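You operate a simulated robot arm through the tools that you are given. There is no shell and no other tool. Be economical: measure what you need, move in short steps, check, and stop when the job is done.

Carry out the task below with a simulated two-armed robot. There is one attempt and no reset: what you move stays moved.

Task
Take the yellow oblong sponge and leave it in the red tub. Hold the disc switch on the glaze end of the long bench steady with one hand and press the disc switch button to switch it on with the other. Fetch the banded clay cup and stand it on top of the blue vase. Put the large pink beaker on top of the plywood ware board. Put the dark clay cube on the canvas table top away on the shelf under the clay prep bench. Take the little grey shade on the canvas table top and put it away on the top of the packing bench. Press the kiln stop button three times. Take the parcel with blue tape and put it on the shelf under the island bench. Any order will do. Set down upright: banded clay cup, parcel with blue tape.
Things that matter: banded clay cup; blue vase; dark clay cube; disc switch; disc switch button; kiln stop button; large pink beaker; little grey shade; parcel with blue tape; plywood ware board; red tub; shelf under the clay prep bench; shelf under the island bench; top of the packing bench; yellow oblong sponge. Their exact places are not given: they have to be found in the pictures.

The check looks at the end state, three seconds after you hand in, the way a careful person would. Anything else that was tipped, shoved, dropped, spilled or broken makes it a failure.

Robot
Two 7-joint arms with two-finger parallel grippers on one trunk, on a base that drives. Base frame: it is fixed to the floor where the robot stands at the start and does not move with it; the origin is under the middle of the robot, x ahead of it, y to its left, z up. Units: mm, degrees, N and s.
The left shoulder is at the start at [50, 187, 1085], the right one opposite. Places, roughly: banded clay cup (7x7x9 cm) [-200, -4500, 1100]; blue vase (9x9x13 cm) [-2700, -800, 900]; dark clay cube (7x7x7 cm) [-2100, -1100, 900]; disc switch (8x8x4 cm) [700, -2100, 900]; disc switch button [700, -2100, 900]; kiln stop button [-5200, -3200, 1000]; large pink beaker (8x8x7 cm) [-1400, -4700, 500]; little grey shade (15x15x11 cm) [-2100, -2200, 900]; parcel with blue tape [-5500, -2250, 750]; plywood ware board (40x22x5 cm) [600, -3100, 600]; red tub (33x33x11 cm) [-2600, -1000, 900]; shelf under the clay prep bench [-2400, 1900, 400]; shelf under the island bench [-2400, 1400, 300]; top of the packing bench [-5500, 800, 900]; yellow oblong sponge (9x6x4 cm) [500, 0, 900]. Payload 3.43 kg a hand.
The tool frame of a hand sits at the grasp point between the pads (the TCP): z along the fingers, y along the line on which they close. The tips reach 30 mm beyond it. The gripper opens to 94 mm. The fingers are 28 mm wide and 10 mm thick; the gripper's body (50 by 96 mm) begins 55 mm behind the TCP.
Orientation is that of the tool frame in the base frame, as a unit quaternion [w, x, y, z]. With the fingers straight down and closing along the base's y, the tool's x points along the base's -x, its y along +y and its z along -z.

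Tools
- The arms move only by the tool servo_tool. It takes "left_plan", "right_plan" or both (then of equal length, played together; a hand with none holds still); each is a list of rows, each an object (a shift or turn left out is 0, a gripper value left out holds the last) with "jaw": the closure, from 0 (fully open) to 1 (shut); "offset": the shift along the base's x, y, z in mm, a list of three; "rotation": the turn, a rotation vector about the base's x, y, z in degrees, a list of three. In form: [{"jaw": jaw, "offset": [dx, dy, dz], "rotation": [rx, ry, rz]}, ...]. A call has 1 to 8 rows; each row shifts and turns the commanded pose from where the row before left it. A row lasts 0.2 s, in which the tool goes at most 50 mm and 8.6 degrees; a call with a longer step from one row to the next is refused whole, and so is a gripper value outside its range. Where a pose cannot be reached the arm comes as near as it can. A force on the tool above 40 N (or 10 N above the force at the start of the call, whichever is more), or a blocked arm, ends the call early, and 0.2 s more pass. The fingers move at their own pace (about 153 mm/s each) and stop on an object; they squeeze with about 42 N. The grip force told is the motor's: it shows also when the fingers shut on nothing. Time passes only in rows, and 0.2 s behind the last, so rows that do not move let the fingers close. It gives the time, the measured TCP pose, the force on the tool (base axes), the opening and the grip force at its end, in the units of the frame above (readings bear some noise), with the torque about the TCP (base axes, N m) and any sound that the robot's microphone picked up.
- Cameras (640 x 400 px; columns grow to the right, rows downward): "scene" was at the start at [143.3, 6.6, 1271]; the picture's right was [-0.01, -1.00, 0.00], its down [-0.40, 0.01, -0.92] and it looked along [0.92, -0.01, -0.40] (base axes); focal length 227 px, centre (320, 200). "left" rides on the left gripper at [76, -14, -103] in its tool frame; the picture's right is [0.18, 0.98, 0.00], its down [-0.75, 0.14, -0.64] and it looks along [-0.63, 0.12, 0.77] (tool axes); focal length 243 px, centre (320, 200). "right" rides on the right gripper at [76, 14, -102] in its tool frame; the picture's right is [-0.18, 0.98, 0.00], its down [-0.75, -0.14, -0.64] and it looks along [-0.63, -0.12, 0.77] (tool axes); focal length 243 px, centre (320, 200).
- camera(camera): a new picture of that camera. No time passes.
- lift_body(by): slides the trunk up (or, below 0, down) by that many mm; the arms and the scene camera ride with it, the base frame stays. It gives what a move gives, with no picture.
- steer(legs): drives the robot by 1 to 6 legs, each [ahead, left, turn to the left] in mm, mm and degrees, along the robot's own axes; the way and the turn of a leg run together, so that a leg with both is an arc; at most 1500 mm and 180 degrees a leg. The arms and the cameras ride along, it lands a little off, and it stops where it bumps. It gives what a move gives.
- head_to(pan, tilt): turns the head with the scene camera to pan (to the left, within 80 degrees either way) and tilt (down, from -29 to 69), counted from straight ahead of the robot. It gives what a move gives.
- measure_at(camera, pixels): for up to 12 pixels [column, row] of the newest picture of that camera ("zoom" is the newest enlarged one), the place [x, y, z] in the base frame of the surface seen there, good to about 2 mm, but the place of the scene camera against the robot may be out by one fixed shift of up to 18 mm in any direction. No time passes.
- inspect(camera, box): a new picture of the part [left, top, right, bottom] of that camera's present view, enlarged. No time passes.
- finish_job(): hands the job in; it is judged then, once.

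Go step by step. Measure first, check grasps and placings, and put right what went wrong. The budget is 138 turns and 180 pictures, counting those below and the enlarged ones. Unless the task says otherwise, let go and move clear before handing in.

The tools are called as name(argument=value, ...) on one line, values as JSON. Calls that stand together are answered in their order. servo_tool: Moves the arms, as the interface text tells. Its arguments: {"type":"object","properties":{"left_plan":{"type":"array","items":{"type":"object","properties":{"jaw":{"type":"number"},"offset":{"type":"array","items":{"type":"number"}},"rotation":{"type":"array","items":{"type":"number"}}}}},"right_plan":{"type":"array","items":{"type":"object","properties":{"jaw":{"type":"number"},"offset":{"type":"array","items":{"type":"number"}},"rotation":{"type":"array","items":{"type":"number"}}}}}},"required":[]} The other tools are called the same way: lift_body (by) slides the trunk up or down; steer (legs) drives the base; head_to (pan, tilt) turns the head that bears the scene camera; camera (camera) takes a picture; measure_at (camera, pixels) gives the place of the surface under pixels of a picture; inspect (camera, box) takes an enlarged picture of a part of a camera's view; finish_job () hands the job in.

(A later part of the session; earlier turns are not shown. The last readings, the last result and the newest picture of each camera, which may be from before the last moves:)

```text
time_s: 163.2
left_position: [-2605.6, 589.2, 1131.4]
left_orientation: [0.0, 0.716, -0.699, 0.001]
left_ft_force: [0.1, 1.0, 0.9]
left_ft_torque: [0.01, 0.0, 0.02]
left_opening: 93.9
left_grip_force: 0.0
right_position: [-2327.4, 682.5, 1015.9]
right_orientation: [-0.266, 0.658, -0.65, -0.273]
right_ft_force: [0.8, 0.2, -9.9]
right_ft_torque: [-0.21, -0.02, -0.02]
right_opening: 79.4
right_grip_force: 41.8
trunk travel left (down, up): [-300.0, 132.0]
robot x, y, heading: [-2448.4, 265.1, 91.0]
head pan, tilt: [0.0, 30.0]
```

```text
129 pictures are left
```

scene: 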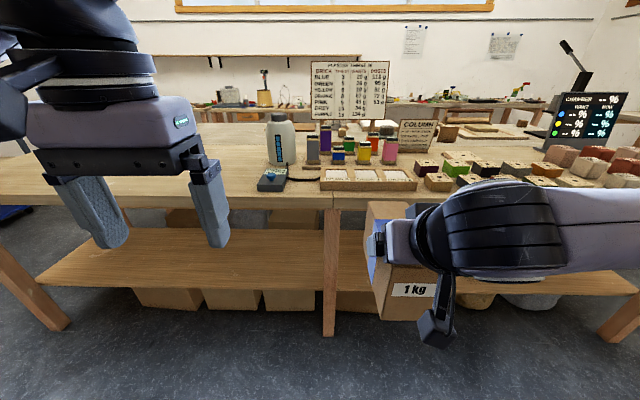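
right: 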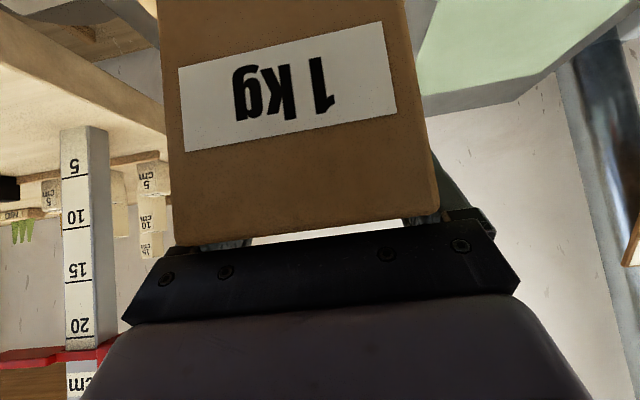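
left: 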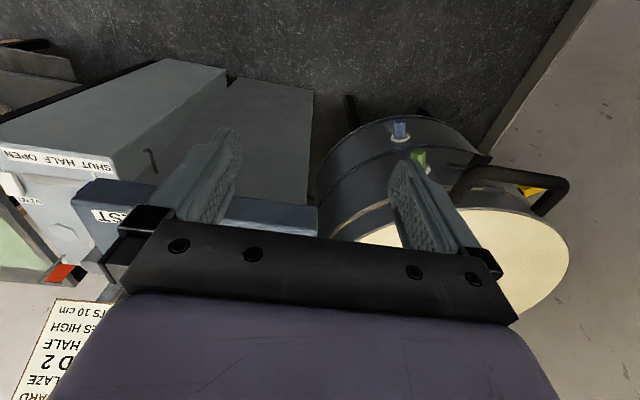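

I face the island; an empty shelf stretch lies left of the middle leg at (330,290). I measure the shelf edge, the top edge, and the legs.

measure_at(camera="scene", pixels=[[330, 320], [250, 285], [250, 270], [250, 235], [250, 205], [300, 240], [60, 320], [50, 275], [200, 300], [450, 290], [270, 222]])

inspect(camera="scene", box=[30, 180, 350, 380])

```text
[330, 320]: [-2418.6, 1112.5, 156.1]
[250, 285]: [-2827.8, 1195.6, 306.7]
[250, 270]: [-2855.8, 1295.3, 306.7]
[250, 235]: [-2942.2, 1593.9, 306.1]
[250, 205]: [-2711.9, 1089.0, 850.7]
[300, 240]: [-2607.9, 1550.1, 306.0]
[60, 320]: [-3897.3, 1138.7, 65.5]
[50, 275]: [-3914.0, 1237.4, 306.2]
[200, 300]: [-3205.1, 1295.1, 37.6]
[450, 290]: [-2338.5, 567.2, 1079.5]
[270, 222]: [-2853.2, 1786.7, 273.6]
```

```text
2.00 times, centred on (190, 280) of scene
```

zoom: 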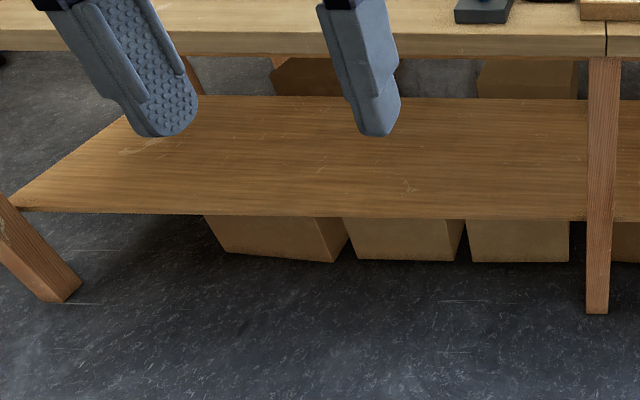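

The shelf top is at z≈300, front edge y≈1180, free between x≈-3900 and the leg at -2418. I lower the trunk and the right hand in open space first, then close in.

lift_body(by=-300)

servo_tool(right_plan=[{"offset": [0, 0, -42]}, {"offset": [0, 0, -42]}, {"offset": [0, 0, -42]}, {"offset": [0, 0, -42]}, {"offset": [0, 0, -42]}, {"offset": [0, 0, -42]}], left_plan=[{"offset": [0, -15, 20]}, {"offset": [0, -15, 20]}, {"offset": [0, -15, 20]}, {"offset": [0, -15, 0]}, {}, {}])

steer(legs=[[0, 350, -1], [350, 0, 0]])

camera(camera="scene")

camera(camera="right")

```text
time_s: 166.2
left_position: [-2605.2, 588.0, 829.1]
left_orientation: [0.0, 0.716, -0.698, 0.001]
left_ft_force: [0.4, -0.7, -0.3]
left_ft_torque: [0.0, -0.03, 0.01]
left_opening: 93.9
left_grip_force: 0.1
right_position: [-2327.9, 682.4, 717.2]
right_orientation: [-0.267, 0.657, -0.65, -0.273]
right_ft_force: [0.1, 0.4, -10.8]
right_ft_torque: [-0.22, 0.03, -0.01]
right_opening: 79.3
right_grip_force: 42.3
trunk travel left (down, up): [0.0, 432.0]
robot x, y, heading: [-2448.6, 263.2, 91.2]
head pan, tilt: [0.0, 30.0]
```

```text
time_s: 167.6
left_position: [-2605.2, 527.2, 889.8]
left_orientation: [0.0, 0.716, -0.698, 0.001]
left_ft_force: [1.4, 0.9, -0.2]
left_ft_torque: [-0.02, 0.0, 0.03]
left_opening: 94.2
left_grip_force: 0.0
right_position: [-2328.7, 682.3, 465.9]
right_orientation: [-0.266, 0.657, -0.65, -0.274]
right_ft_force: [0.2, -0.1, -9.8]
right_ft_torque: [-0.23, -0.02, 0.01]
right_opening: 79.2
right_grip_force: 42.1
trunk travel left (down, up): [0.0, 432.0]
robot x, y, heading: [-2450.1, 267.5, 91.2]
head pan, tilt: [0.0, 30.0]
```

```text
time_s: 171.8
left_position: [-2957.7, 879.6, 888.4]
left_orientation: [0.0, 0.71, -0.704, 0.001]
left_ft_force: [0.9, -0.1, -0.8]
left_ft_torque: [0.0, 0.01, 0.02]
left_opening: 94.0
left_grip_force: 0.1
right_position: [-2677.0, 1029.6, 465.9]
right_orientation: [0.268, -0.653, 0.654, 0.271]
right_ft_force: [-0.5, 1.0, -9.0]
right_ft_torque: [-0.24, 0.01, 0.0]
right_opening: 79.3
right_grip_force: 42.6
trunk travel left (down, up): [0.0, 432.0]
robot x, y, heading: [-2803.3, 614.2, 90.3]
head pan, tilt: [0.0, 30.0]
```

```text
127 pictures are left
```

scene: 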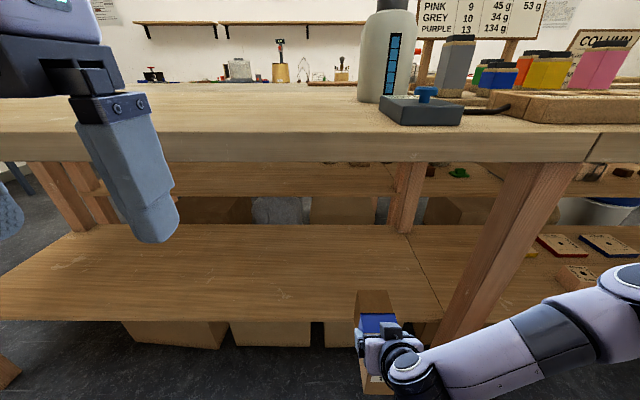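

```text
126 pictures are left
```

right: 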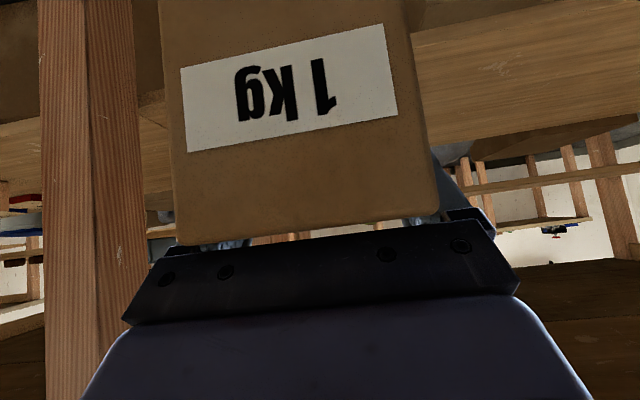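

I measure the shelf's front edge and the parcel's present place.

measure_at(camera="scene", pixels=[[250, 316], [330, 316], [250, 330], [378, 300], [250, 160], [420, 316], [470, 300], [300, 185], [375, 312]])

```text
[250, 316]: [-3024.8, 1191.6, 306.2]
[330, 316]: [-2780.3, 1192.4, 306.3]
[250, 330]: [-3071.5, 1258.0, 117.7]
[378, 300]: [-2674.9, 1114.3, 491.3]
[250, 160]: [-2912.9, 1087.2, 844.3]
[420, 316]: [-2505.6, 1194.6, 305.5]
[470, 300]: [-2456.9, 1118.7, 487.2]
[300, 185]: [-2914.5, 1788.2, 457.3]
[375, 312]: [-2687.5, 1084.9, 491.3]
```

The shelf edge is at y≈1187. I drive 75 mm further, then reach forward at the same height so the parcel is fully over the shelf.

steer(legs=[[75, 0, 0]])

servo_tool(right_plan=[{"offset": [0, 35, -5]}, {"offset": [0, 35, -5]}, {"offset": [0, 35, -5]}, {"offset": [0, 35, -5]}, {"offset": [0, 30, -5]}])

camera(camera="scene")

```text
time_s: 172.8
left_position: [-2957.6, 953.5, 889.7]
left_orientation: [0.0, 0.71, -0.704, 0.0]
left_ft_force: [-0.4, -0.5, -0.2]
left_ft_torque: [0.01, -0.02, -0.01]
left_opening: 93.9
left_grip_force: 0.2
right_position: [-2677.0, 1104.2, 464.4]
right_orientation: [0.268, -0.652, 0.655, 0.271]
right_ft_force: [0.4, 0.7, -9.7]
right_ft_torque: [-0.25, 0.03, -0.06]
right_opening: 79.5
right_grip_force: 42.5
trunk travel left (down, up): [0.0, 432.0]
robot x, y, heading: [-2802.1, 687.8, 90.5]
head pan, tilt: [0.0, 30.0]
```

```text
time_s: 174.0
left_position: [-2957.2, 954.7, 889.6]
left_orientation: [0.0, 0.71, -0.704, 0.001]
left_ft_force: [0.5, 0.0, -0.3]
left_ft_torque: [0.03, 0.01, 0.0]
left_opening: 94.2
left_grip_force: 0.1
right_position: [-2677.8, 1273.8, 439.7]
right_orientation: [0.267, -0.653, 0.655, 0.271]
right_ft_force: [0.3, -0.4, -9.0]
right_ft_torque: [-0.23, 0.02, 0.02]
right_opening: 79.4
right_grip_force: 41.6
trunk travel left (down, up): [0.0, 432.0]
robot x, y, heading: [-2797.2, 690.3, 90.3]
head pan, tilt: [0.0, 30.0]
```

```text
125 pictures are left
```

scene: 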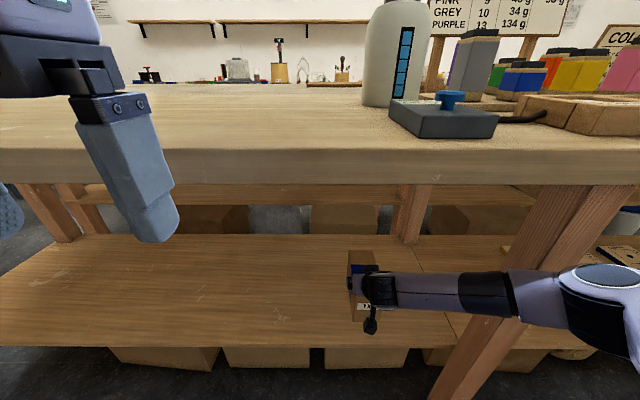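

The parcel is over the shelf. I lower it gently until the base touches.

servo_tool(right_plan=[{"offset": [0, 0, -20]}, {"offset": [0, 0, -15]}, {"offset": [0, 0, -8]}, {"offset": [0, 0, -4]}, {"offset": [0, 0, -3]}])

inspect(camera="scene", box=[300, 230, 460, 350])

```text
time_s: 175.2
left_position: [-2957.3, 954.0, 889.6]
left_orientation: [-0.001, 0.71, -0.704, 0.001]
left_ft_force: [-0.1, 0.1, 0.1]
left_ft_torque: [-0.01, -0.02, -0.03]
left_opening: 93.9
left_grip_force: 0.2
right_position: [-2677.1, 1274.1, 392.1]
right_orientation: [0.269, -0.652, 0.654, 0.272]
right_ft_force: [-0.9, -1.2, -6.4]
right_ft_torque: [0.09, -0.19, -0.04]
right_opening: 79.0
right_grip_force: 42.1
trunk travel left (down, up): [0.0, 432.0]
robot x, y, heading: [-2802.9, 690.3, 90.5]
head pan, tilt: [0.0, 30.0]
```

```text
3.33 times, centred on (380, 290) of scene
```

zoom: 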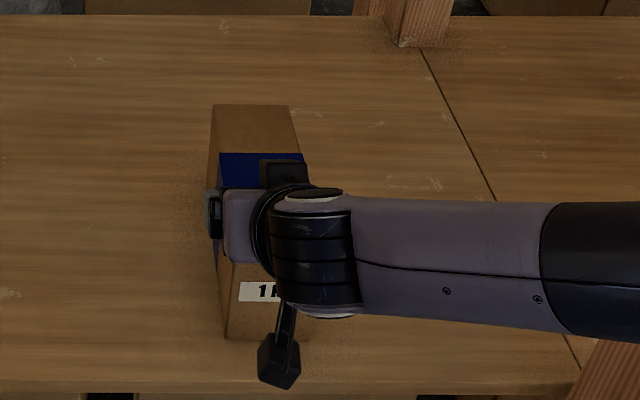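

The base has touched down (load falling to 6 N). I lower 2 mm more, open, and back out along the tool axis.

servo_tool(right_plan=[{"offset": [0, 0, -2]}, {"jaw": 0}, {"jaw": 0}, {"jaw": 0}, {"offset": [0, -20, 20]}, {"offset": [0, -30, 28]}, {"offset": [0, -35, 20]}, {"offset": [0, -40, 10]}])

servo_tool(right_plan=[{"offset": [0, -40, 0]}, {"offset": [0, -40, 0]}, {"offset": [0, -40, 0]}])

camera(camera="scene")

```text
time_s: 177.0
left_position: [-2958.2, 953.6, 888.5]
left_orientation: [-0.001, 0.71, -0.704, 0.001]
left_ft_force: [0.7, 0.1, 0.7]
left_ft_torque: [0.02, 0.0, -0.01]
left_opening: 94.1
left_grip_force: 0.1
right_position: [-2677.0, 1150.3, 466.9]
right_orientation: [0.27, -0.652, 0.655, 0.271]
right_ft_force: [-0.9, 0.1, 0.2]
right_ft_torque: [-0.03, -0.01, 0.04]
right_opening: 94.3
right_grip_force: 0.0
trunk travel left (down, up): [0.0, 432.0]
robot x, y, heading: [-2806.3, 688.7, 90.3]
head pan, tilt: [0.0, 30.0]
```

```text
time_s: 177.8
left_position: [-2957.4, 953.3, 890.5]
left_orientation: [-0.001, 0.71, -0.704, 0.001]
left_ft_force: [0.4, 0.3, -0.2]
left_ft_torque: [0.01, 0.0, 0.0]
left_opening: 94.0
left_grip_force: 0.0
right_position: [-2672.1, 1034.6, 467.8]
right_orientation: [0.273, -0.649, 0.655, 0.274]
right_ft_force: [5.2, 18.4, 5.7]
right_ft_torque: [-1.0, 0.06, 0.59]
right_opening: 94.0
right_grip_force: 0.1
trunk travel left (down, up): [0.0, 432.0]
robot x, y, heading: [-2802.3, 690.0, 90.6]
head pan, tilt: [0.0, 30.0]
```

```text
123 pictures are left
```

scene: 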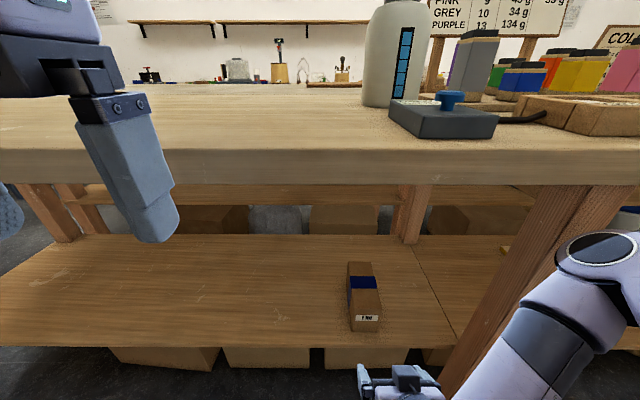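

The parcel stands upright on the shelf at (363,300). The hand reads 18 N, probably brushing my own base, so I move it forward and up, then back away.

servo_tool(right_plan=[{"offset": [0, 35, 0]}, {"offset": [0, 0, 30]}, {"offset": [0, -10, 40]}, {"offset": [0, -20, 40]}, {"offset": [0, -20, 40]}])

steer(legs=[[-420, 0, 0]])

camera(camera="scene")

```text
time_s: 179.0
left_position: [-2957.8, 953.4, 888.9]
left_orientation: [0.0, 0.71, -0.704, 0.001]
left_ft_force: [0.7, -0.3, 0.1]
left_ft_torque: [0.0, 0.0, -0.02]
left_opening: 94.0
left_grip_force: 0.1
right_position: [-2694.9, 1037.5, 613.6]
right_orientation: [0.268, -0.652, 0.655, 0.27]
right_ft_force: [-0.4, -0.7, -0.3]
right_ft_torque: [0.01, -0.02, 0.01]
right_opening: 94.1
right_grip_force: 0.0
right hand out of reach, approached as far as the arm can: row 4, 5
trunk travel left (down, up): [0.0, 432.0]
robot x, y, heading: [-2802.2, 690.3, 90.5]
head pan, tilt: [0.0, 30.0]
```

```text
time_s: 181.6
left_position: [-2955.5, 527.5, 889.8]
left_orientation: [-0.001, 0.71, -0.704, 0.0]
left_ft_force: [0.6, 0.9, -0.1]
left_ft_torque: [0.03, -0.01, -0.02]
left_opening: 94.0
left_grip_force: 0.1
right_position: [-2692.3, 610.3, 612.4]
right_orientation: [0.269, -0.652, 0.656, 0.269]
right_ft_force: [-0.3, 0.4, 0.8]
right_ft_torque: [-0.03, -0.03, -0.02]
right_opening: 93.8
right_grip_force: 0.0
trunk travel left (down, up): [0.0, 432.0]
robot x, y, heading: [-2802.1, 264.5, 90.2]
head pan, tilt: [0.0, 30.0]
```

```text
122 pictures are left
```

scene: 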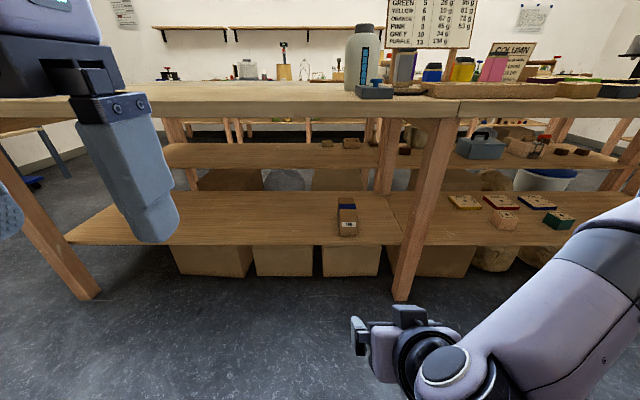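

The parcel is done. The clay prep shelf is the one behind (row 155), to be reached from the north side. Next I raise the trunk, set the right hand straight down and pitch the left hand 45° for the cube, and drive to the table's east side.

lift_body(by=300)

servo_tool(right_plan=[{"offset": [15, 0, 30], "rotation": [-7.5, 0, 0]}, {"offset": [15, 0, 30], "rotation": [-7.5, 0, 0]}, {"offset": [15, 0, 30], "rotation": [-7.5, 0, 0]}, {"offset": [15, 0, 30], "rotation": [-7.5, 0, 0]}, {"offset": [15, 0, 30], "rotation": [-7.5, 0, 0]}, {"offset": [15, 0, 30], "rotation": [-7.5, 0, 0]}], left_plan=[{"offset": [0, 10, -20], "rotation": [7.5, 0, 0]}, {"offset": [0, 10, -20], "rotation": [7.5, 0, 0]}, {"offset": [0, 10, -20], "rotation": [7.5, 0, 0]}, {"offset": [0, 10, -10], "rotation": [7.5, 0, 0]}, {"offset": [0, 10, 0], "rotation": [7.5, 0, 0]}, {"offset": [0, 10, 0], "rotation": [7.5, 0, 0]}])

steer(legs=[[0, 0, 90], [-1340, 0, 0], [0, 1220, 0]])

head_to(pan=10, tilt=35)

camera(camera="scene")

camera(camera="left")

```text
time_s: 184.6
left_position: [-2954.8, 528.2, 1189.5]
left_orientation: [-0.001, 0.71, -0.704, 0.0]
left_ft_force: [0.8, -0.4, 0.0]
left_ft_torque: [0.0, -0.02, -0.02]
left_opening: 94.2
left_grip_force: 0.0
right_position: [-2692.7, 610.6, 912.6]
right_orientation: [0.269, -0.651, 0.656, 0.27]
right_ft_force: [0.1, 0.1, -0.4]
right_ft_torque: [0.01, 0.01, 0.04]
right_opening: 93.9
right_grip_force: 0.1
trunk travel left (down, up): [-300.0, 132.0]
robot x, y, heading: [-2798.7, 262.3, 90.3]
head pan, tilt: [0.0, 30.0]
```

```text
time_s: 186.0
left_position: [-2953.9, 589.0, 1118.3]
left_orientation: [-0.273, 0.656, -0.65, -0.271]
left_ft_force: [0.2, 0.3, 0.2]
left_ft_torque: [0.02, 0.0, -0.03]
left_opening: 94.0
left_grip_force: 0.0
right_position: [-2602.0, 609.5, 1094.4]
right_orientation: [-0.002, -0.705, 0.709, -0.003]
right_ft_force: [-0.4, 0.6, 0.9]
right_ft_torque: [-0.04, -0.02, -0.02]
right_opening: 94.1
right_grip_force: 0.1
trunk travel left (down, up): [-300.0, 132.0]
robot x, y, heading: [-2797.5, 263.7, 90.4]
head pan, tilt: [0.0, 30.0]
```

```text
time_s: 202.4
left_position: [-1747.0, -1101.3, 1119.0]
left_orientation: [0.001, 0.924, 0.011, -0.383]
left_ft_force: [0.8, -0.3, -0.1]
left_ft_torque: [0.04, 0.0, 0.0]
left_opening: 93.9
left_grip_force: 0.0
right_position: [-1774.9, -749.1, 1094.3]
right_orientation: [-0.001, 1.0, 0.006, 0.002]
right_ft_force: [0.5, -0.2, 0.7]
right_ft_torque: [-0.01, 0.04, -0.01]
right_opening: 93.8
right_grip_force: 0.1
trunk travel left (down, up): [-300.0, 132.0]
robot x, y, heading: [-1427.2, -939.2, -178.9]
head pan, tilt: [0.0, 30.0]
```

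```text
time_s: 203.1
left_position: [-1747.1, -1102.7, 1118.6]
left_orientation: [0.001, 0.923, 0.011, -0.384]
left_ft_force: [0.3, -0.6, 1.2]
left_ft_torque: [0.03, 0.0, 0.02]
left_opening: 94.1
left_grip_force: 0.1
right_position: [-1775.3, -750.1, 1092.5]
right_orientation: [-0.001, 1.0, 0.006, 0.002]
right_ft_force: [0.1, 0.1, -0.6]
right_ft_torque: [-0.02, 0.02, -0.04]
right_opening: 94.2
right_grip_force: 0.2
trunk travel left (down, up): [-300.0, 132.0]
robot x, y, heading: [-1423.7, -943.5, -178.7]
head pan, tilt: [10.0, 35.0]
```

```text
121 pictures are left
```

scene: 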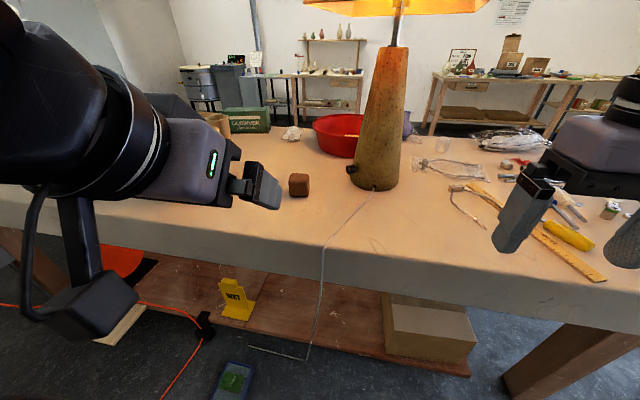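

```text
120 pictures are left
```

left: 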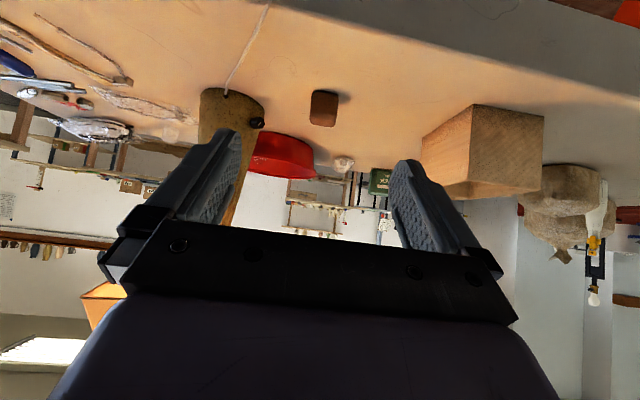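

The cube is at (299,184) in the scene and (323,107) in the left picture. I measure it and the obstacles on the floor.

measure_at(camera="scene", pixels=[[299, 176], [290, 178], [308, 178], [299, 190], [325, 250], [318, 310], [307, 355], [235, 375], [300, 285], [440, 320]])

measure_at(camera="left", pixels=[[323, 118], [312, 115], [336, 117], [323, 100], [311, 95], [337, 95], [323, 85]])

```text
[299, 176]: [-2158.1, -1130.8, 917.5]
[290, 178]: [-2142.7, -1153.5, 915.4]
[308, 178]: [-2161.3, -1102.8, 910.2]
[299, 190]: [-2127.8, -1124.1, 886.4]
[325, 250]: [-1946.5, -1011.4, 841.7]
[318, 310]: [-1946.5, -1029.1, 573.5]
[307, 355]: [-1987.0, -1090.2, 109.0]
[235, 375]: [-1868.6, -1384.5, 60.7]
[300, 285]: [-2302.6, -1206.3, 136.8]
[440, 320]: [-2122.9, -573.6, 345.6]
```

```text
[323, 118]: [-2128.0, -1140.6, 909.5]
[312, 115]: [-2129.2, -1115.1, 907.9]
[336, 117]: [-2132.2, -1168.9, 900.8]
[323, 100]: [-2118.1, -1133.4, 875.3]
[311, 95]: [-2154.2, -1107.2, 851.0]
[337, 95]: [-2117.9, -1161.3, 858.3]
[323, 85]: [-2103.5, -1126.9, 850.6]
```

The cube's centre is about (-2147,-1137), top z≈910, table z≈851; the cord hangs at x≈-1947. I may drive only 80 mm further, then reach in with the pitched left hand.

steer(legs=[[80, 0, 0]])

servo_tool(left_plan=[{"offset": [-35, -5, -23]}, {"offset": [-35, -5, -23]}, {"offset": [-35, -5, -23]}, {"offset": [-35, -5, -23]}, {"offset": [-35, -5, -23]}, {"offset": [-35, -5, -23]}, {"offset": [-32, -4, -23]}])

camera(camera="left")

camera(camera="scene")

```text
time_s: 204.2
left_position: [-1827.6, -1105.4, 1120.1]
left_orientation: [0.002, 0.924, 0.012, -0.382]
left_ft_force: [-0.3, 0.1, 0.1]
left_ft_torque: [-0.01, -0.04, -0.01]
left_opening: 93.8
left_grip_force: 0.0
right_position: [-1855.7, -751.5, 1092.8]
right_orientation: [-0.001, 1.0, 0.005, 0.002]
right_ft_force: [-0.5, -0.4, 0.7]
right_ft_torque: [0.01, -0.04, -0.03]
right_opening: 94.0
right_grip_force: 0.0
trunk travel left (down, up): [-300.0, 132.0]
robot x, y, heading: [-1497.7, -937.4, -178.6]
head pan, tilt: [10.0, 35.0]
```

```text
time_s: 205.8
left_position: [-2070.0, -1141.5, 956.8]
left_orientation: [0.002, 0.924, 0.011, -0.383]
left_ft_force: [0.5, 0.8, 0.6]
left_ft_torque: [0.02, -0.02, -0.01]
left_opening: 93.9
left_grip_force: 0.0
right_position: [-1855.0, -752.2, 1092.4]
right_orientation: [-0.001, 1.0, 0.007, 0.001]
right_ft_force: [-0.4, -0.3, 0.0]
right_ft_torque: [-0.02, 0.01, 0.02]
right_opening: 93.9
right_grip_force: 0.1
trunk travel left (down, up): [-300.0, 132.0]
robot x, y, heading: [-1506.0, -939.4, -178.9]
head pan, tilt: [10.0, 35.0]
```

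```text
119 pictures are left
```

left: 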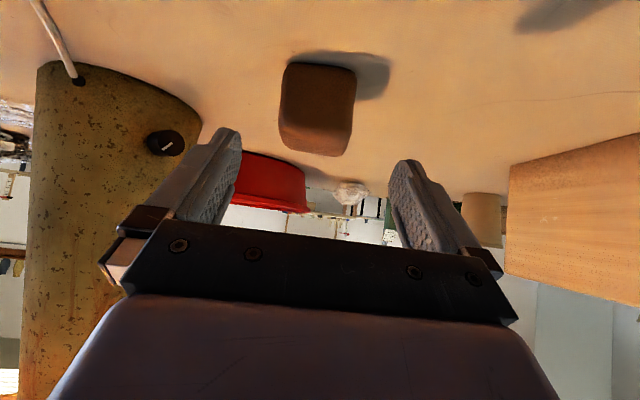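

```text
118 pictures are left
```

scene: 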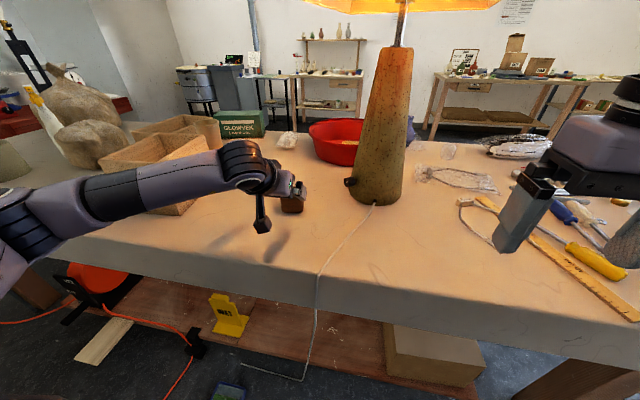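

measure_at(camera="left", pixels=[[320, 130], [286, 100], [350, 110], [318, 85], [288, 70], [352, 74], [284, 140], [345, 150]])

```text
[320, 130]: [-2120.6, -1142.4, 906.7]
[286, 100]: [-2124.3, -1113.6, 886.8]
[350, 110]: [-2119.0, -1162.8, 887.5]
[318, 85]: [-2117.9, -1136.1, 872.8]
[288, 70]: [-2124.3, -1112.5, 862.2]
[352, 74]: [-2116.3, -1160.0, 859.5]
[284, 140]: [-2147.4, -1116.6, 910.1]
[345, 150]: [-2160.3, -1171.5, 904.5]
```

The cube is yawed about 7°; its centre is near (-2149,-1141). I yaw the hand, go in along the axis, close and lift.

servo_tool(left_plan=[{"rotation": [0, 0, 7], "offset": [-8, 2, -8]}, {"offset": [-33, 0, -31]}, {"offset": [-32, -1, -31]}, {"jaw": 1}, {"jaw": 1}, {"jaw": 1}, {"offset": [0, 0, 20]}, {"offset": [0, 0, 40]}])

camera(camera="left")

```text
time_s: 207.6
left_position: [-2142.2, -1137.8, 945.9]
left_orientation: [0.025, 0.922, 0.067, -0.38]
left_ft_force: [0.0, -0.3, -5.4]
left_ft_torque: [0.02, -0.05, -0.02]
left_opening: 68.0
left_grip_force: 42.1
right_position: [-1855.3, -751.7, 1092.6]
right_orientation: [-0.001, 1.0, 0.007, 0.002]
right_ft_force: [0.3, 0.2, -0.6]
right_ft_torque: [0.02, -0.02, 0.0]
right_opening: 94.2
right_grip_force: 0.1
trunk travel left (down, up): [-300.0, 132.0]
robot x, y, heading: [-1503.5, -939.3, -178.8]
head pan, tilt: [10.0, 35.0]
```

```text
117 pictures are left
```

left: 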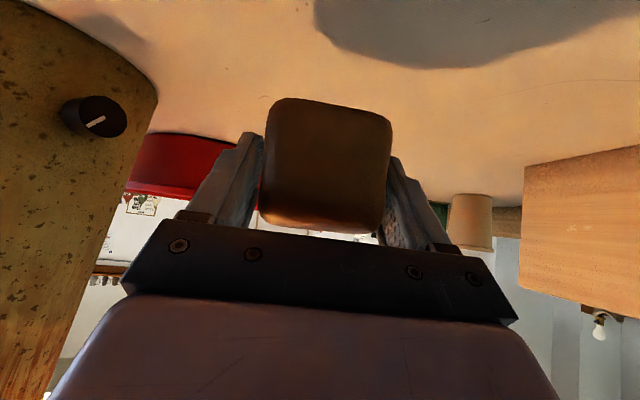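

The cube is held (68 mm). I draw the arm back high, back off the table and look toward the shade and the floor there.

servo_tool(left_plan=[{"offset": [20, 5, 40]}, {"offset": [38, 5, 30]}, {"offset": [40, 5, 25], "rotation": [0, 0, -7]}, {"offset": [40, 0, 10]}, {"offset": [40, 0, 0]}, {"offset": [40, 0, 0]}, {"offset": [40, 0, 0]}])

steer(legs=[[-200, 0, -1]])

head_to(pan=70, tilt=30)

camera(camera="scene")

```text
time_s: 209.2
left_position: [-1882.7, -1123.5, 1053.5]
left_orientation: [0.001, 0.924, 0.011, -0.382]
left_ft_force: [-0.2, 0.3, -5.2]
left_ft_torque: [-0.02, -0.01, 0.01]
left_opening: 68.0
left_grip_force: 41.9
right_position: [-1855.2, -751.3, 1093.4]
right_orientation: [-0.001, 1.0, 0.006, 0.001]
right_ft_force: [0.5, 0.2, -0.1]
right_ft_torque: [0.01, 0.01, -0.01]
right_opening: 94.1
right_grip_force: 0.0
trunk travel left (down, up): [-300.0, 132.0]
robot x, y, heading: [-1500.0, -944.2, -178.6]
head pan, tilt: [10.0, 35.0]
```

```text
time_s: 210.8
left_position: [-1690.1, -1113.6, 1052.4]
left_orientation: [-0.002, 0.924, 0.003, -0.383]
left_ft_force: [1.4, 0.5, -4.6]
left_ft_torque: [0.02, 0.01, 0.01]
left_opening: 68.1
left_grip_force: 42.1
right_position: [-1654.6, -741.0, 1093.3]
right_orientation: [-0.001, 1.0, -0.003, 0.002]
right_ft_force: [-0.3, -0.8, -0.6]
right_ft_torque: [-0.04, 0.01, -0.01]
right_opening: 94.2
right_grip_force: 0.1
trunk travel left (down, up): [-300.0, 132.0]
robot x, y, heading: [-1307.8, -939.1, -179.8]
head pan, tilt: [10.0, 35.0]
```

```text
time_s: 212.1
left_position: [-1690.0, -1114.2, 1052.9]
left_orientation: [-0.002, 0.924, 0.004, -0.382]
left_ft_force: [0.1, 0.4, -4.6]
left_ft_torque: [-0.01, -0.06, 0.03]
left_opening: 68.1
left_grip_force: 42.2
right_position: [-1654.9, -743.0, 1092.6]
right_orientation: [0.0, 1.0, -0.003, 0.002]
right_ft_force: [0.4, -0.4, -0.7]
right_ft_torque: [0.0, -0.01, 0.0]
right_opening: 94.1
right_grip_force: 0.1
trunk travel left (down, up): [-300.0, 132.0]
robot x, y, heading: [-1305.6, -941.7, -179.8]
head pan, tilt: [70.0, 30.0]
```

```text
116 pictures are left
```

scene: 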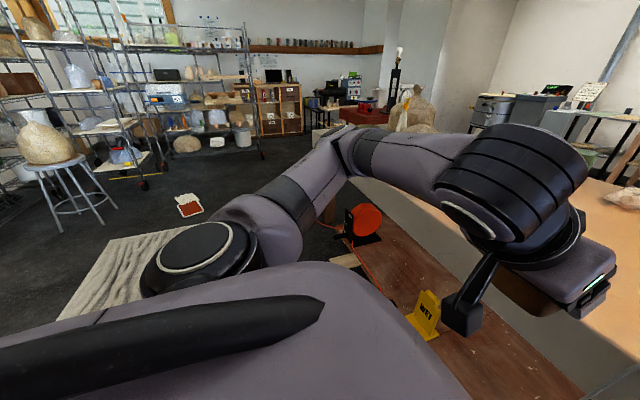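

I check floor points: dustpan (190,205), mat (140,250), reel (365,225), table's south corner, shelving.

measure_at(camera="scene", pixels=[[190, 205], [105, 295], [110, 240], [195, 235], [365, 222], [340, 262], [325, 212], [330, 130], [345, 112], [262, 150], [60, 225], [320, 115]])

inspect(camera="scene", box=[160, 80, 480, 280])

```text
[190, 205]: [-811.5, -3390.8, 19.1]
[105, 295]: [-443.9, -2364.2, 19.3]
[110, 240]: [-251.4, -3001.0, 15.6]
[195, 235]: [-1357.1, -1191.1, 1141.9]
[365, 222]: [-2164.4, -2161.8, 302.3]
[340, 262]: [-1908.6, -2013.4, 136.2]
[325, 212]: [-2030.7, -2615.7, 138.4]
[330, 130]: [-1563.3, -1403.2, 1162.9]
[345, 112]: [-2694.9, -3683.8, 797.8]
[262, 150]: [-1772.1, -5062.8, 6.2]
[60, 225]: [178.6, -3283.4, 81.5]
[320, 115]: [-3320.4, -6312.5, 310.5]
```

```text
2.00 times, centred on (320, 180) of scene
```

zoom: 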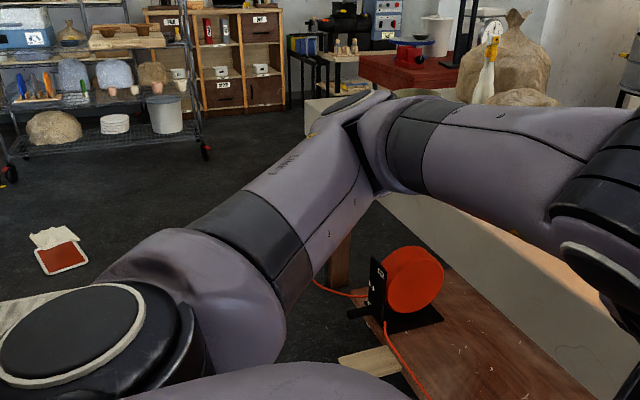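

My shoulder hides the floor, so I turn to face south and look down there.

steer(legs=[[250, 0, 0], [-250, 0, 0], [0, 0, 90]])

head_to(pan=0, tilt=32)

camera(camera="scene")

```text
time_s: 219.0
left_position: [-1156.9, -1333.0, 1053.2]
left_orientation: [0.26, 0.671, 0.636, -0.279]
left_ft_force: [0.0, 0.5, -4.8]
left_ft_torque: [0.05, 0.03, -0.01]
left_opening: 68.1
left_grip_force: 41.9
right_position: [-1526.1, -1277.6, 1093.4]
right_orientation: [-0.002, 0.729, 0.685, 0.001]
right_ft_force: [0.2, 0.2, 0.2]
right_ft_torque: [-0.04, 0.03, 0.03]
right_opening: 94.2
right_grip_force: 0.0
trunk travel left (down, up): [-300.0, 132.0]
robot x, y, heading: [-1308.9, -939.9, -93.2]
head pan, tilt: [70.0, 30.0]
```

```text
time_s: 220.4
left_position: [-1158.2, -1333.6, 1053.2]
left_orientation: [0.26, 0.67, 0.636, -0.28]
left_ft_force: [0.4, -0.5, -4.5]
left_ft_torque: [0.07, 0.02, -0.04]
left_opening: 68.4
left_grip_force: 42.1
right_position: [-1525.8, -1277.7, 1092.7]
right_orientation: [-0.002, 0.729, 0.684, 0.001]
right_ft_force: [0.6, 0.7, 0.4]
right_ft_torque: [0.03, -0.01, 0.0]
right_opening: 93.7
right_grip_force: 0.1
trunk travel left (down, up): [-300.0, 132.0]
robot x, y, heading: [-1309.1, -942.4, -93.1]
head pan, tilt: [0.0, 32.0]
```

```text
114 pictures are left
```

scene: 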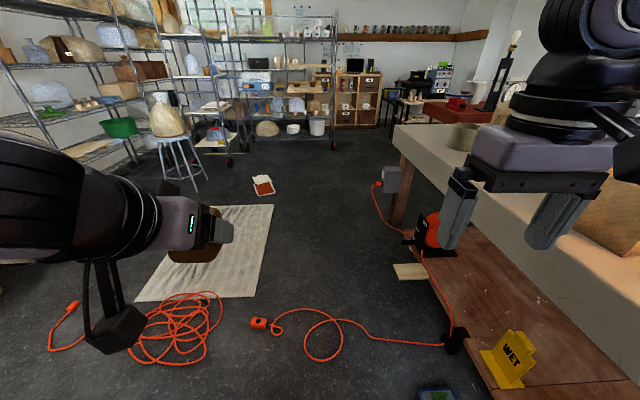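

The orange cord runs from (455,340) to a socket at (258,323), and a coil lies at (170,330). I measure these and the shade at (465,137).

measure_at(camera="scene", pixels=[[250, 323], [320, 360], [445, 343], [222, 330], [135, 345], [55, 350], [395, 272], [425, 270], [395, 225], [440, 395], [255, 290], [465, 130]])

inspect(camera="scene", box=[370, 90, 530, 190])

```text
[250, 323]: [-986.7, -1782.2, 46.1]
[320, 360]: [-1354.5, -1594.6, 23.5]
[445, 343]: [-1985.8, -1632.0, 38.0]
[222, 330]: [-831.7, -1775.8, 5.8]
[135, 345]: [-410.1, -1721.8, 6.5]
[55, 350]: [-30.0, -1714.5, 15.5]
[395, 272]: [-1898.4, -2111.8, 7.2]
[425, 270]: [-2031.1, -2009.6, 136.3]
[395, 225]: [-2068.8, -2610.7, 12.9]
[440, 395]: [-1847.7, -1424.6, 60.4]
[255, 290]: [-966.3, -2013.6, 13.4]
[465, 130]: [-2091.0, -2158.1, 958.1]
```

```text
4.00 times, centred on (450, 140) of scene
```

zoom: 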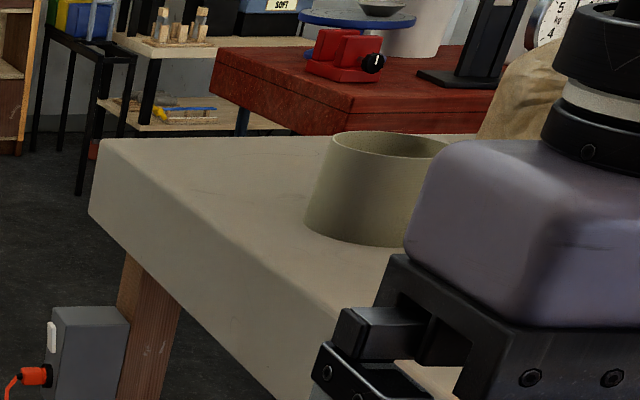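

The shade is a hollow tapered ring I can hold by its rim. The thin cord (z≈6–23) crosses the whole way south, so I test driving over its thin part slowly, keeping clear of the tray.

steer(legs=[[0, 0, 3.1], [400, 0, 0]])

camera(camera="scene")

```text
time_s: 223.4
left_position: [-1136.8, -1733.3, 1052.6]
left_orientation: [0.268, 0.653, 0.655, -0.272]
left_ft_force: [-0.3, -0.5, -5.5]
left_ft_torque: [0.04, 0.04, -0.01]
left_opening: 68.0
left_grip_force: 42.0
right_position: [-1506.0, -1696.3, 1091.5]
right_orientation: [-0.002, 0.71, 0.704, 0.0]
right_ft_force: [0.7, -0.1, 0.2]
right_ft_torque: [0.05, -0.01, -0.02]
right_opening: 93.8
right_grip_force: 0.1
trunk travel left (down, up): [-300.0, 132.0]
robot x, y, heading: [-1305.2, -1348.6, -89.9]
head pan, tilt: [0.0, 32.0]
```

```text
112 pictures are left
```

scene: 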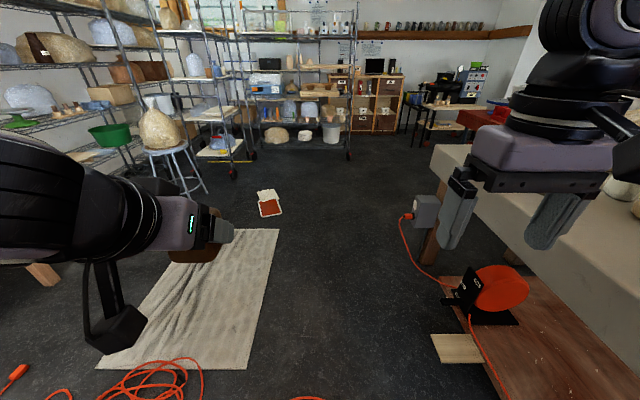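

Driving over the cord is harmless. I go on south and turn west to face the shade.

steer(legs=[[910, 0, 0], [0, 0, -90]])

head_to(pan=0, tilt=35)

camera(camera="scene")

```text
time_s: 225.4
left_position: [-1134.2, -1945.8, 1051.2]
left_orientation: [0.267, 0.653, 0.655, -0.27]
left_ft_force: [-0.6, 0.4, -5.8]
left_ft_torque: [0.02, -0.02, -0.05]
left_opening: 68.6
left_grip_force: 41.8
right_position: [-1506.9, -1911.2, 1093.4]
right_orientation: [-0.002, 0.71, 0.705, 0.0]
right_ft_force: [-0.2, 0.3, -0.1]
right_ft_torque: [-0.03, 0.01, -0.02]
right_opening: 93.9
right_grip_force: 0.1
trunk travel left (down, up): [-300.0, 132.0]
robot x, y, heading: [-1305.9, -1565.0, -89.7]
head pan, tilt: [0.0, 32.0]
stopped in leg 1: the robot was blocked; the commanded pose is now the measured one
```

```text
time_s: 226.0
left_position: [-1135.8, -1946.6, 1051.0]
left_orientation: [0.269, 0.652, 0.655, -0.271]
left_ft_force: [0.2, -0.2, -5.0]
left_ft_torque: [0.01, 0.02, -0.01]
left_opening: 68.0
left_grip_force: 41.8
right_position: [-1505.2, -1909.8, 1093.8]
right_orientation: [-0.001, 0.71, 0.705, 0.0]
right_ft_force: [1.4, -0.4, 0.4]
right_ft_torque: [-0.03, -0.03, -0.01]
right_opening: 93.9
right_grip_force: 0.0
trunk travel left (down, up): [-300.0, 132.0]
robot x, y, heading: [-1308.7, -1562.6, -89.8]
head pan, tilt: [0.0, 35.0]
```

```text
111 pictures are left
```

scene: 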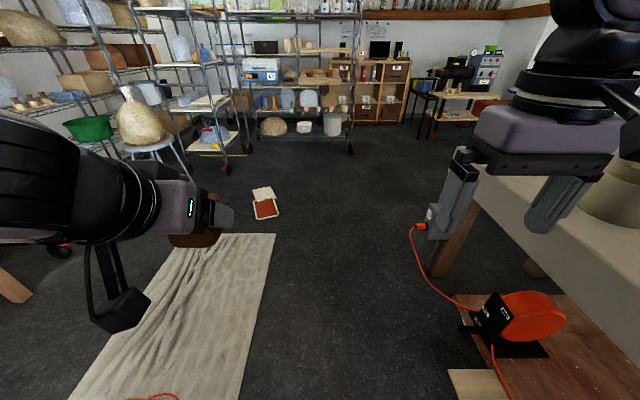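

I was blocked at y≈-1565, most likely by the 46 mm socket at (-987,-1782), which lies about 390 mm from my axis. I back up and thread between the tray and the socket on a slanted line.

steer(legs=[[-110, 0, -0.2], [0, -48, 0], [330, -72, 0], [430, -20, 0]])

head_to(pan=-40, tilt=40)

camera(camera="scene")

```text
time_s: 231.8
left_position: [-1271.9, -2595.6, 1053.5]
left_orientation: [0.269, 0.652, 0.656, -0.27]
left_ft_force: [0.1, -0.9, -5.9]
left_ft_torque: [0.02, -0.02, 0.02]
left_opening: 68.0
left_grip_force: 41.9
right_position: [-1642.0, -2561.0, 1093.6]
right_orientation: [-0.001, 0.708, 0.706, 0.0]
right_ft_force: [-0.2, 0.0, 0.0]
right_ft_torque: [-0.01, 0.02, -0.05]
right_opening: 93.8
right_grip_force: 0.1
trunk travel left (down, up): [-300.0, 132.0]
robot x, y, heading: [-1444.6, -2212.7, -89.7]
head pan, tilt: [0.0, 35.0]
```

```text
time_s: 232.8
left_position: [-1271.7, -2593.8, 1052.2]
left_orientation: [0.268, 0.652, 0.656, -0.271]
left_ft_force: [0.8, -0.7, -4.8]
left_ft_torque: [0.04, 0.0, -0.01]
left_opening: 68.3
left_grip_force: 42.0
right_position: [-1641.1, -2560.5, 1093.8]
right_orientation: [-0.001, 0.708, 0.706, 0.001]
right_ft_force: [0.3, 0.6, 0.3]
right_ft_torque: [0.0, 0.0, -0.03]
right_opening: 94.1
right_grip_force: 0.0
trunk travel left (down, up): [-300.0, 132.0]
robot x, y, heading: [-1444.9, -2212.0, -89.7]
head pan, tilt: [-40.0, 40.0]
```

```text
110 pictures are left
```

scene: 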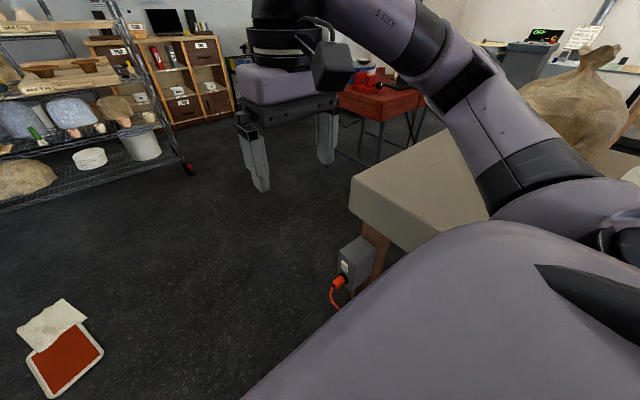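

I got through. Now I turn west toward the shade.

steer(legs=[[0, 0, -90.2]])

head_to(pan=0, tilt=38)

camera(camera="scene")

camera(camera="right")

```text
time_s: 237.1
left_position: [-1829.4, -2379.7, 1052.1]
left_orientation: [-0.004, 0.924, -0.004, -0.382]
left_ft_force: [0.0, 0.1, -5.3]
left_ft_torque: [0.02, -0.03, 0.02]
left_opening: 68.3
left_grip_force: 41.2
right_position: [-1789.6, -2010.4, 1094.2]
right_orientation: [0.0, 1.0, -0.01, 0.0]
right_ft_force: [-0.3, 0.2, 0.1]
right_ft_torque: [-0.02, -0.03, 0.02]
right_opening: 94.0
right_grip_force: 0.1
trunk travel left (down, up): [-300.0, 132.0]
robot x, y, heading: [-1444.5, -2210.7, 179.3]
head pan, tilt: [-40.0, 40.0]
```

```text
time_s: 238.2
left_position: [-1829.1, -2379.8, 1051.7]
left_orientation: [-0.004, 0.924, -0.004, -0.382]
left_ft_force: [-0.3, 0.2, -5.5]
left_ft_torque: [-0.02, -0.03, -0.02]
left_opening: 68.1
left_grip_force: 41.7
right_position: [-1790.2, -2010.3, 1093.4]
right_orientation: [-0.001, 1.0, -0.01, 0.001]
right_ft_force: [1.6, 0.0, 0.1]
right_ft_torque: [0.0, 0.0, 0.0]
right_opening: 94.2
right_grip_force: 0.0
trunk travel left (down, up): [-300.0, 132.0]
robot x, y, heading: [-1447.2, -2212.0, 179.3]
head pan, tilt: [0.0, 38.0]
```

```text
109 pictures are left
```

scene: 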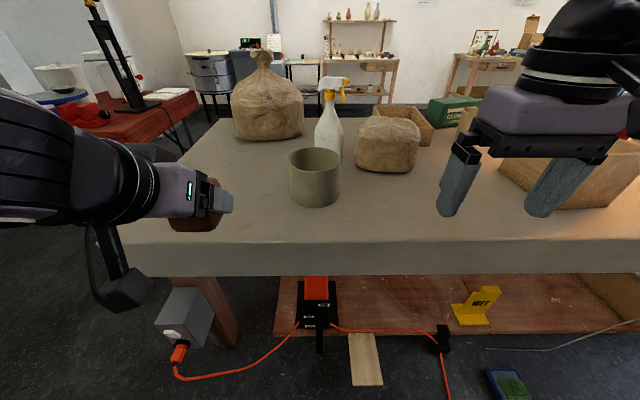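

```text
108 pictures are left
```

right: 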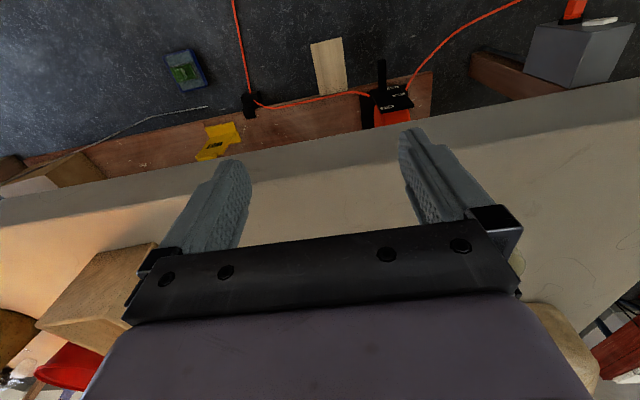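

The shade is dead ahead at (315,178), with a spray bottle behind it. I measure its rim and foot and the floor items.

inspect(camera="scene", box=[265, 130, 365, 220])

measure_at(camera="scene", pixels=[[315, 168], [290, 160], [339, 160], [315, 150], [314, 204], [293, 192], [337, 192], [328, 145], [365, 365], [318, 345], [179, 355], [200, 320]])

```text
4.44 times, centred on (315, 175) of scene
```

zoom: 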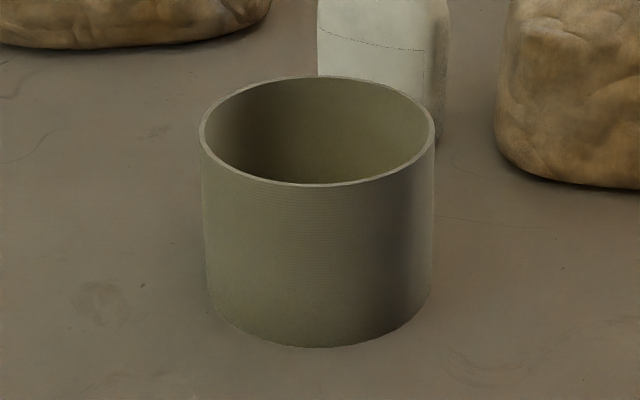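

```text
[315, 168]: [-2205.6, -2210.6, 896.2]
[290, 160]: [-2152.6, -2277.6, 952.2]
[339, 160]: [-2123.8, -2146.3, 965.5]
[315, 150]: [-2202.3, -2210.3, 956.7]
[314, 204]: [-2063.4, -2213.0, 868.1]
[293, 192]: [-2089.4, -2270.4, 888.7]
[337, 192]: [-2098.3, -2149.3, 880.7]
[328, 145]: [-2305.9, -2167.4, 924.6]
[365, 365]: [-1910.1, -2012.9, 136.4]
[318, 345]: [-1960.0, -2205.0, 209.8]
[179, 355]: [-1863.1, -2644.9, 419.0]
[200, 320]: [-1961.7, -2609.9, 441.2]
```

The shade is a cylinder: centre ≈(-2133,-2211), radius ≈70, rim z≈960. I'll grip its north wall with the right hand pitched 30°. I go 40 mm ahead and to a pre-grasp pose.

steer(legs=[[40, 0, 0.5]])

servo_tool(right_plan=[{"offset": [-30, -16, 0], "rotation": [0, 7.5, 0]}, {"offset": [-30, -16, -5], "rotation": [0, 7.5, 0]}, {"offset": [-32, -16, -10], "rotation": [0, 7.5, 0]}, {"offset": [-32, -17, -10], "rotation": [0, 7.5, 0]}, {"offset": [-32, -17, -12]}, {"offset": [-32, -17, -12]}, {"offset": [-32, -17, -12]}, {"offset": [-32, -17, -12]}])

camera(camera="right")

camera(camera="scene")

```text
time_s: 239.1
left_position: [-1867.8, -2384.4, 1052.4]
left_orientation: [-0.003, 0.925, -0.001, -0.381]
left_ft_force: [-0.3, 0.0, -4.3]
left_ft_torque: [0.01, -0.04, -0.01]
left_opening: 68.2
left_grip_force: 41.7
right_position: [-1831.2, -2012.9, 1092.8]
right_orientation: [-0.001, 1.0, -0.006, 0.001]
right_ft_force: [0.4, 0.3, -0.1]
right_ft_torque: [0.05, -0.01, -0.03]
right_opening: 94.0
right_grip_force: 0.2
trunk travel left (down, up): [-300.0, 132.0]
robot x, y, heading: [-1485.5, -2212.4, 180.0]
head pan, tilt: [0.0, 38.0]
```

```text
time_s: 240.8
left_position: [-1867.7, -2384.4, 1052.3]
left_orientation: [-0.003, 0.925, -0.001, -0.381]
left_ft_force: [-0.7, 0.2, -5.2]
left_ft_torque: [0.03, -0.07, 0.02]
left_opening: 68.1
left_grip_force: 42.1
right_position: [-2084.4, -2148.1, 1020.7]
right_orientation: [0.001, 0.966, -0.005, -0.258]
right_ft_force: [-0.2, -0.2, -0.2]
right_ft_torque: [-0.01, 0.02, -0.02]
right_opening: 93.9
right_grip_force: 0.0
trunk travel left (down, up): [-300.0, 132.0]
robot x, y, heading: [-1480.4, -2211.3, 180.1]
head pan, tilt: [0.0, 38.0]
```

```text
106 pictures are left
```

right: 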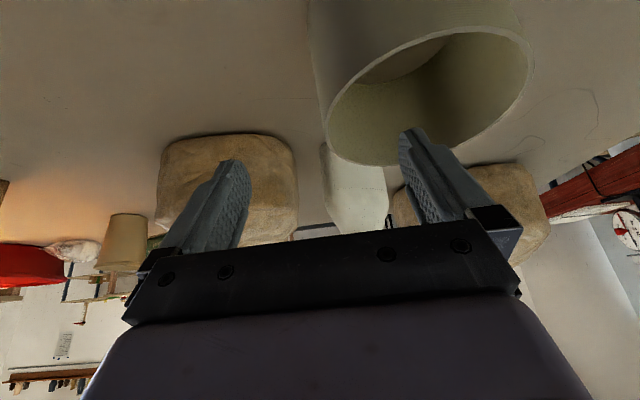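

```text
105 pictures are left
```

scene: 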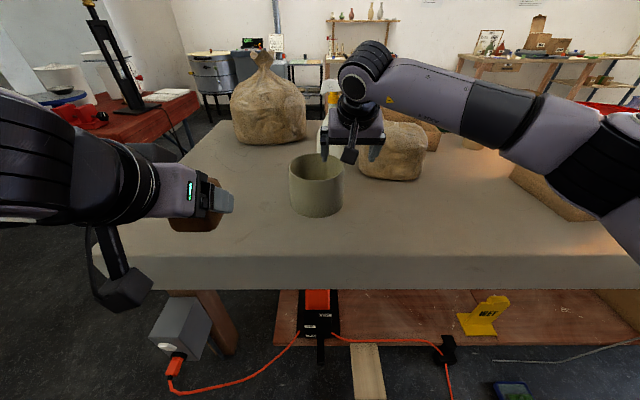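

I measure the rim from the right picture to place the fingers astride the north wall.

measure_at(camera="right", pixels=[[332, 110], [326, 130], [345, 158], [380, 163], [528, 60], [500, 30], [440, 35], [352, 80], [345, 90]])

```text
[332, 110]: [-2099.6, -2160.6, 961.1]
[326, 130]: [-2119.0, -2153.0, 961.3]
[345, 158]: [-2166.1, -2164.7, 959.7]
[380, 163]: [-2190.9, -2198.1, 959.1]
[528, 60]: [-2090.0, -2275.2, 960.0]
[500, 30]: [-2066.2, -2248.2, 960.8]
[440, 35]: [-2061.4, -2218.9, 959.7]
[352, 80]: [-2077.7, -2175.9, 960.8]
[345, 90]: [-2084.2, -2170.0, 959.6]
```

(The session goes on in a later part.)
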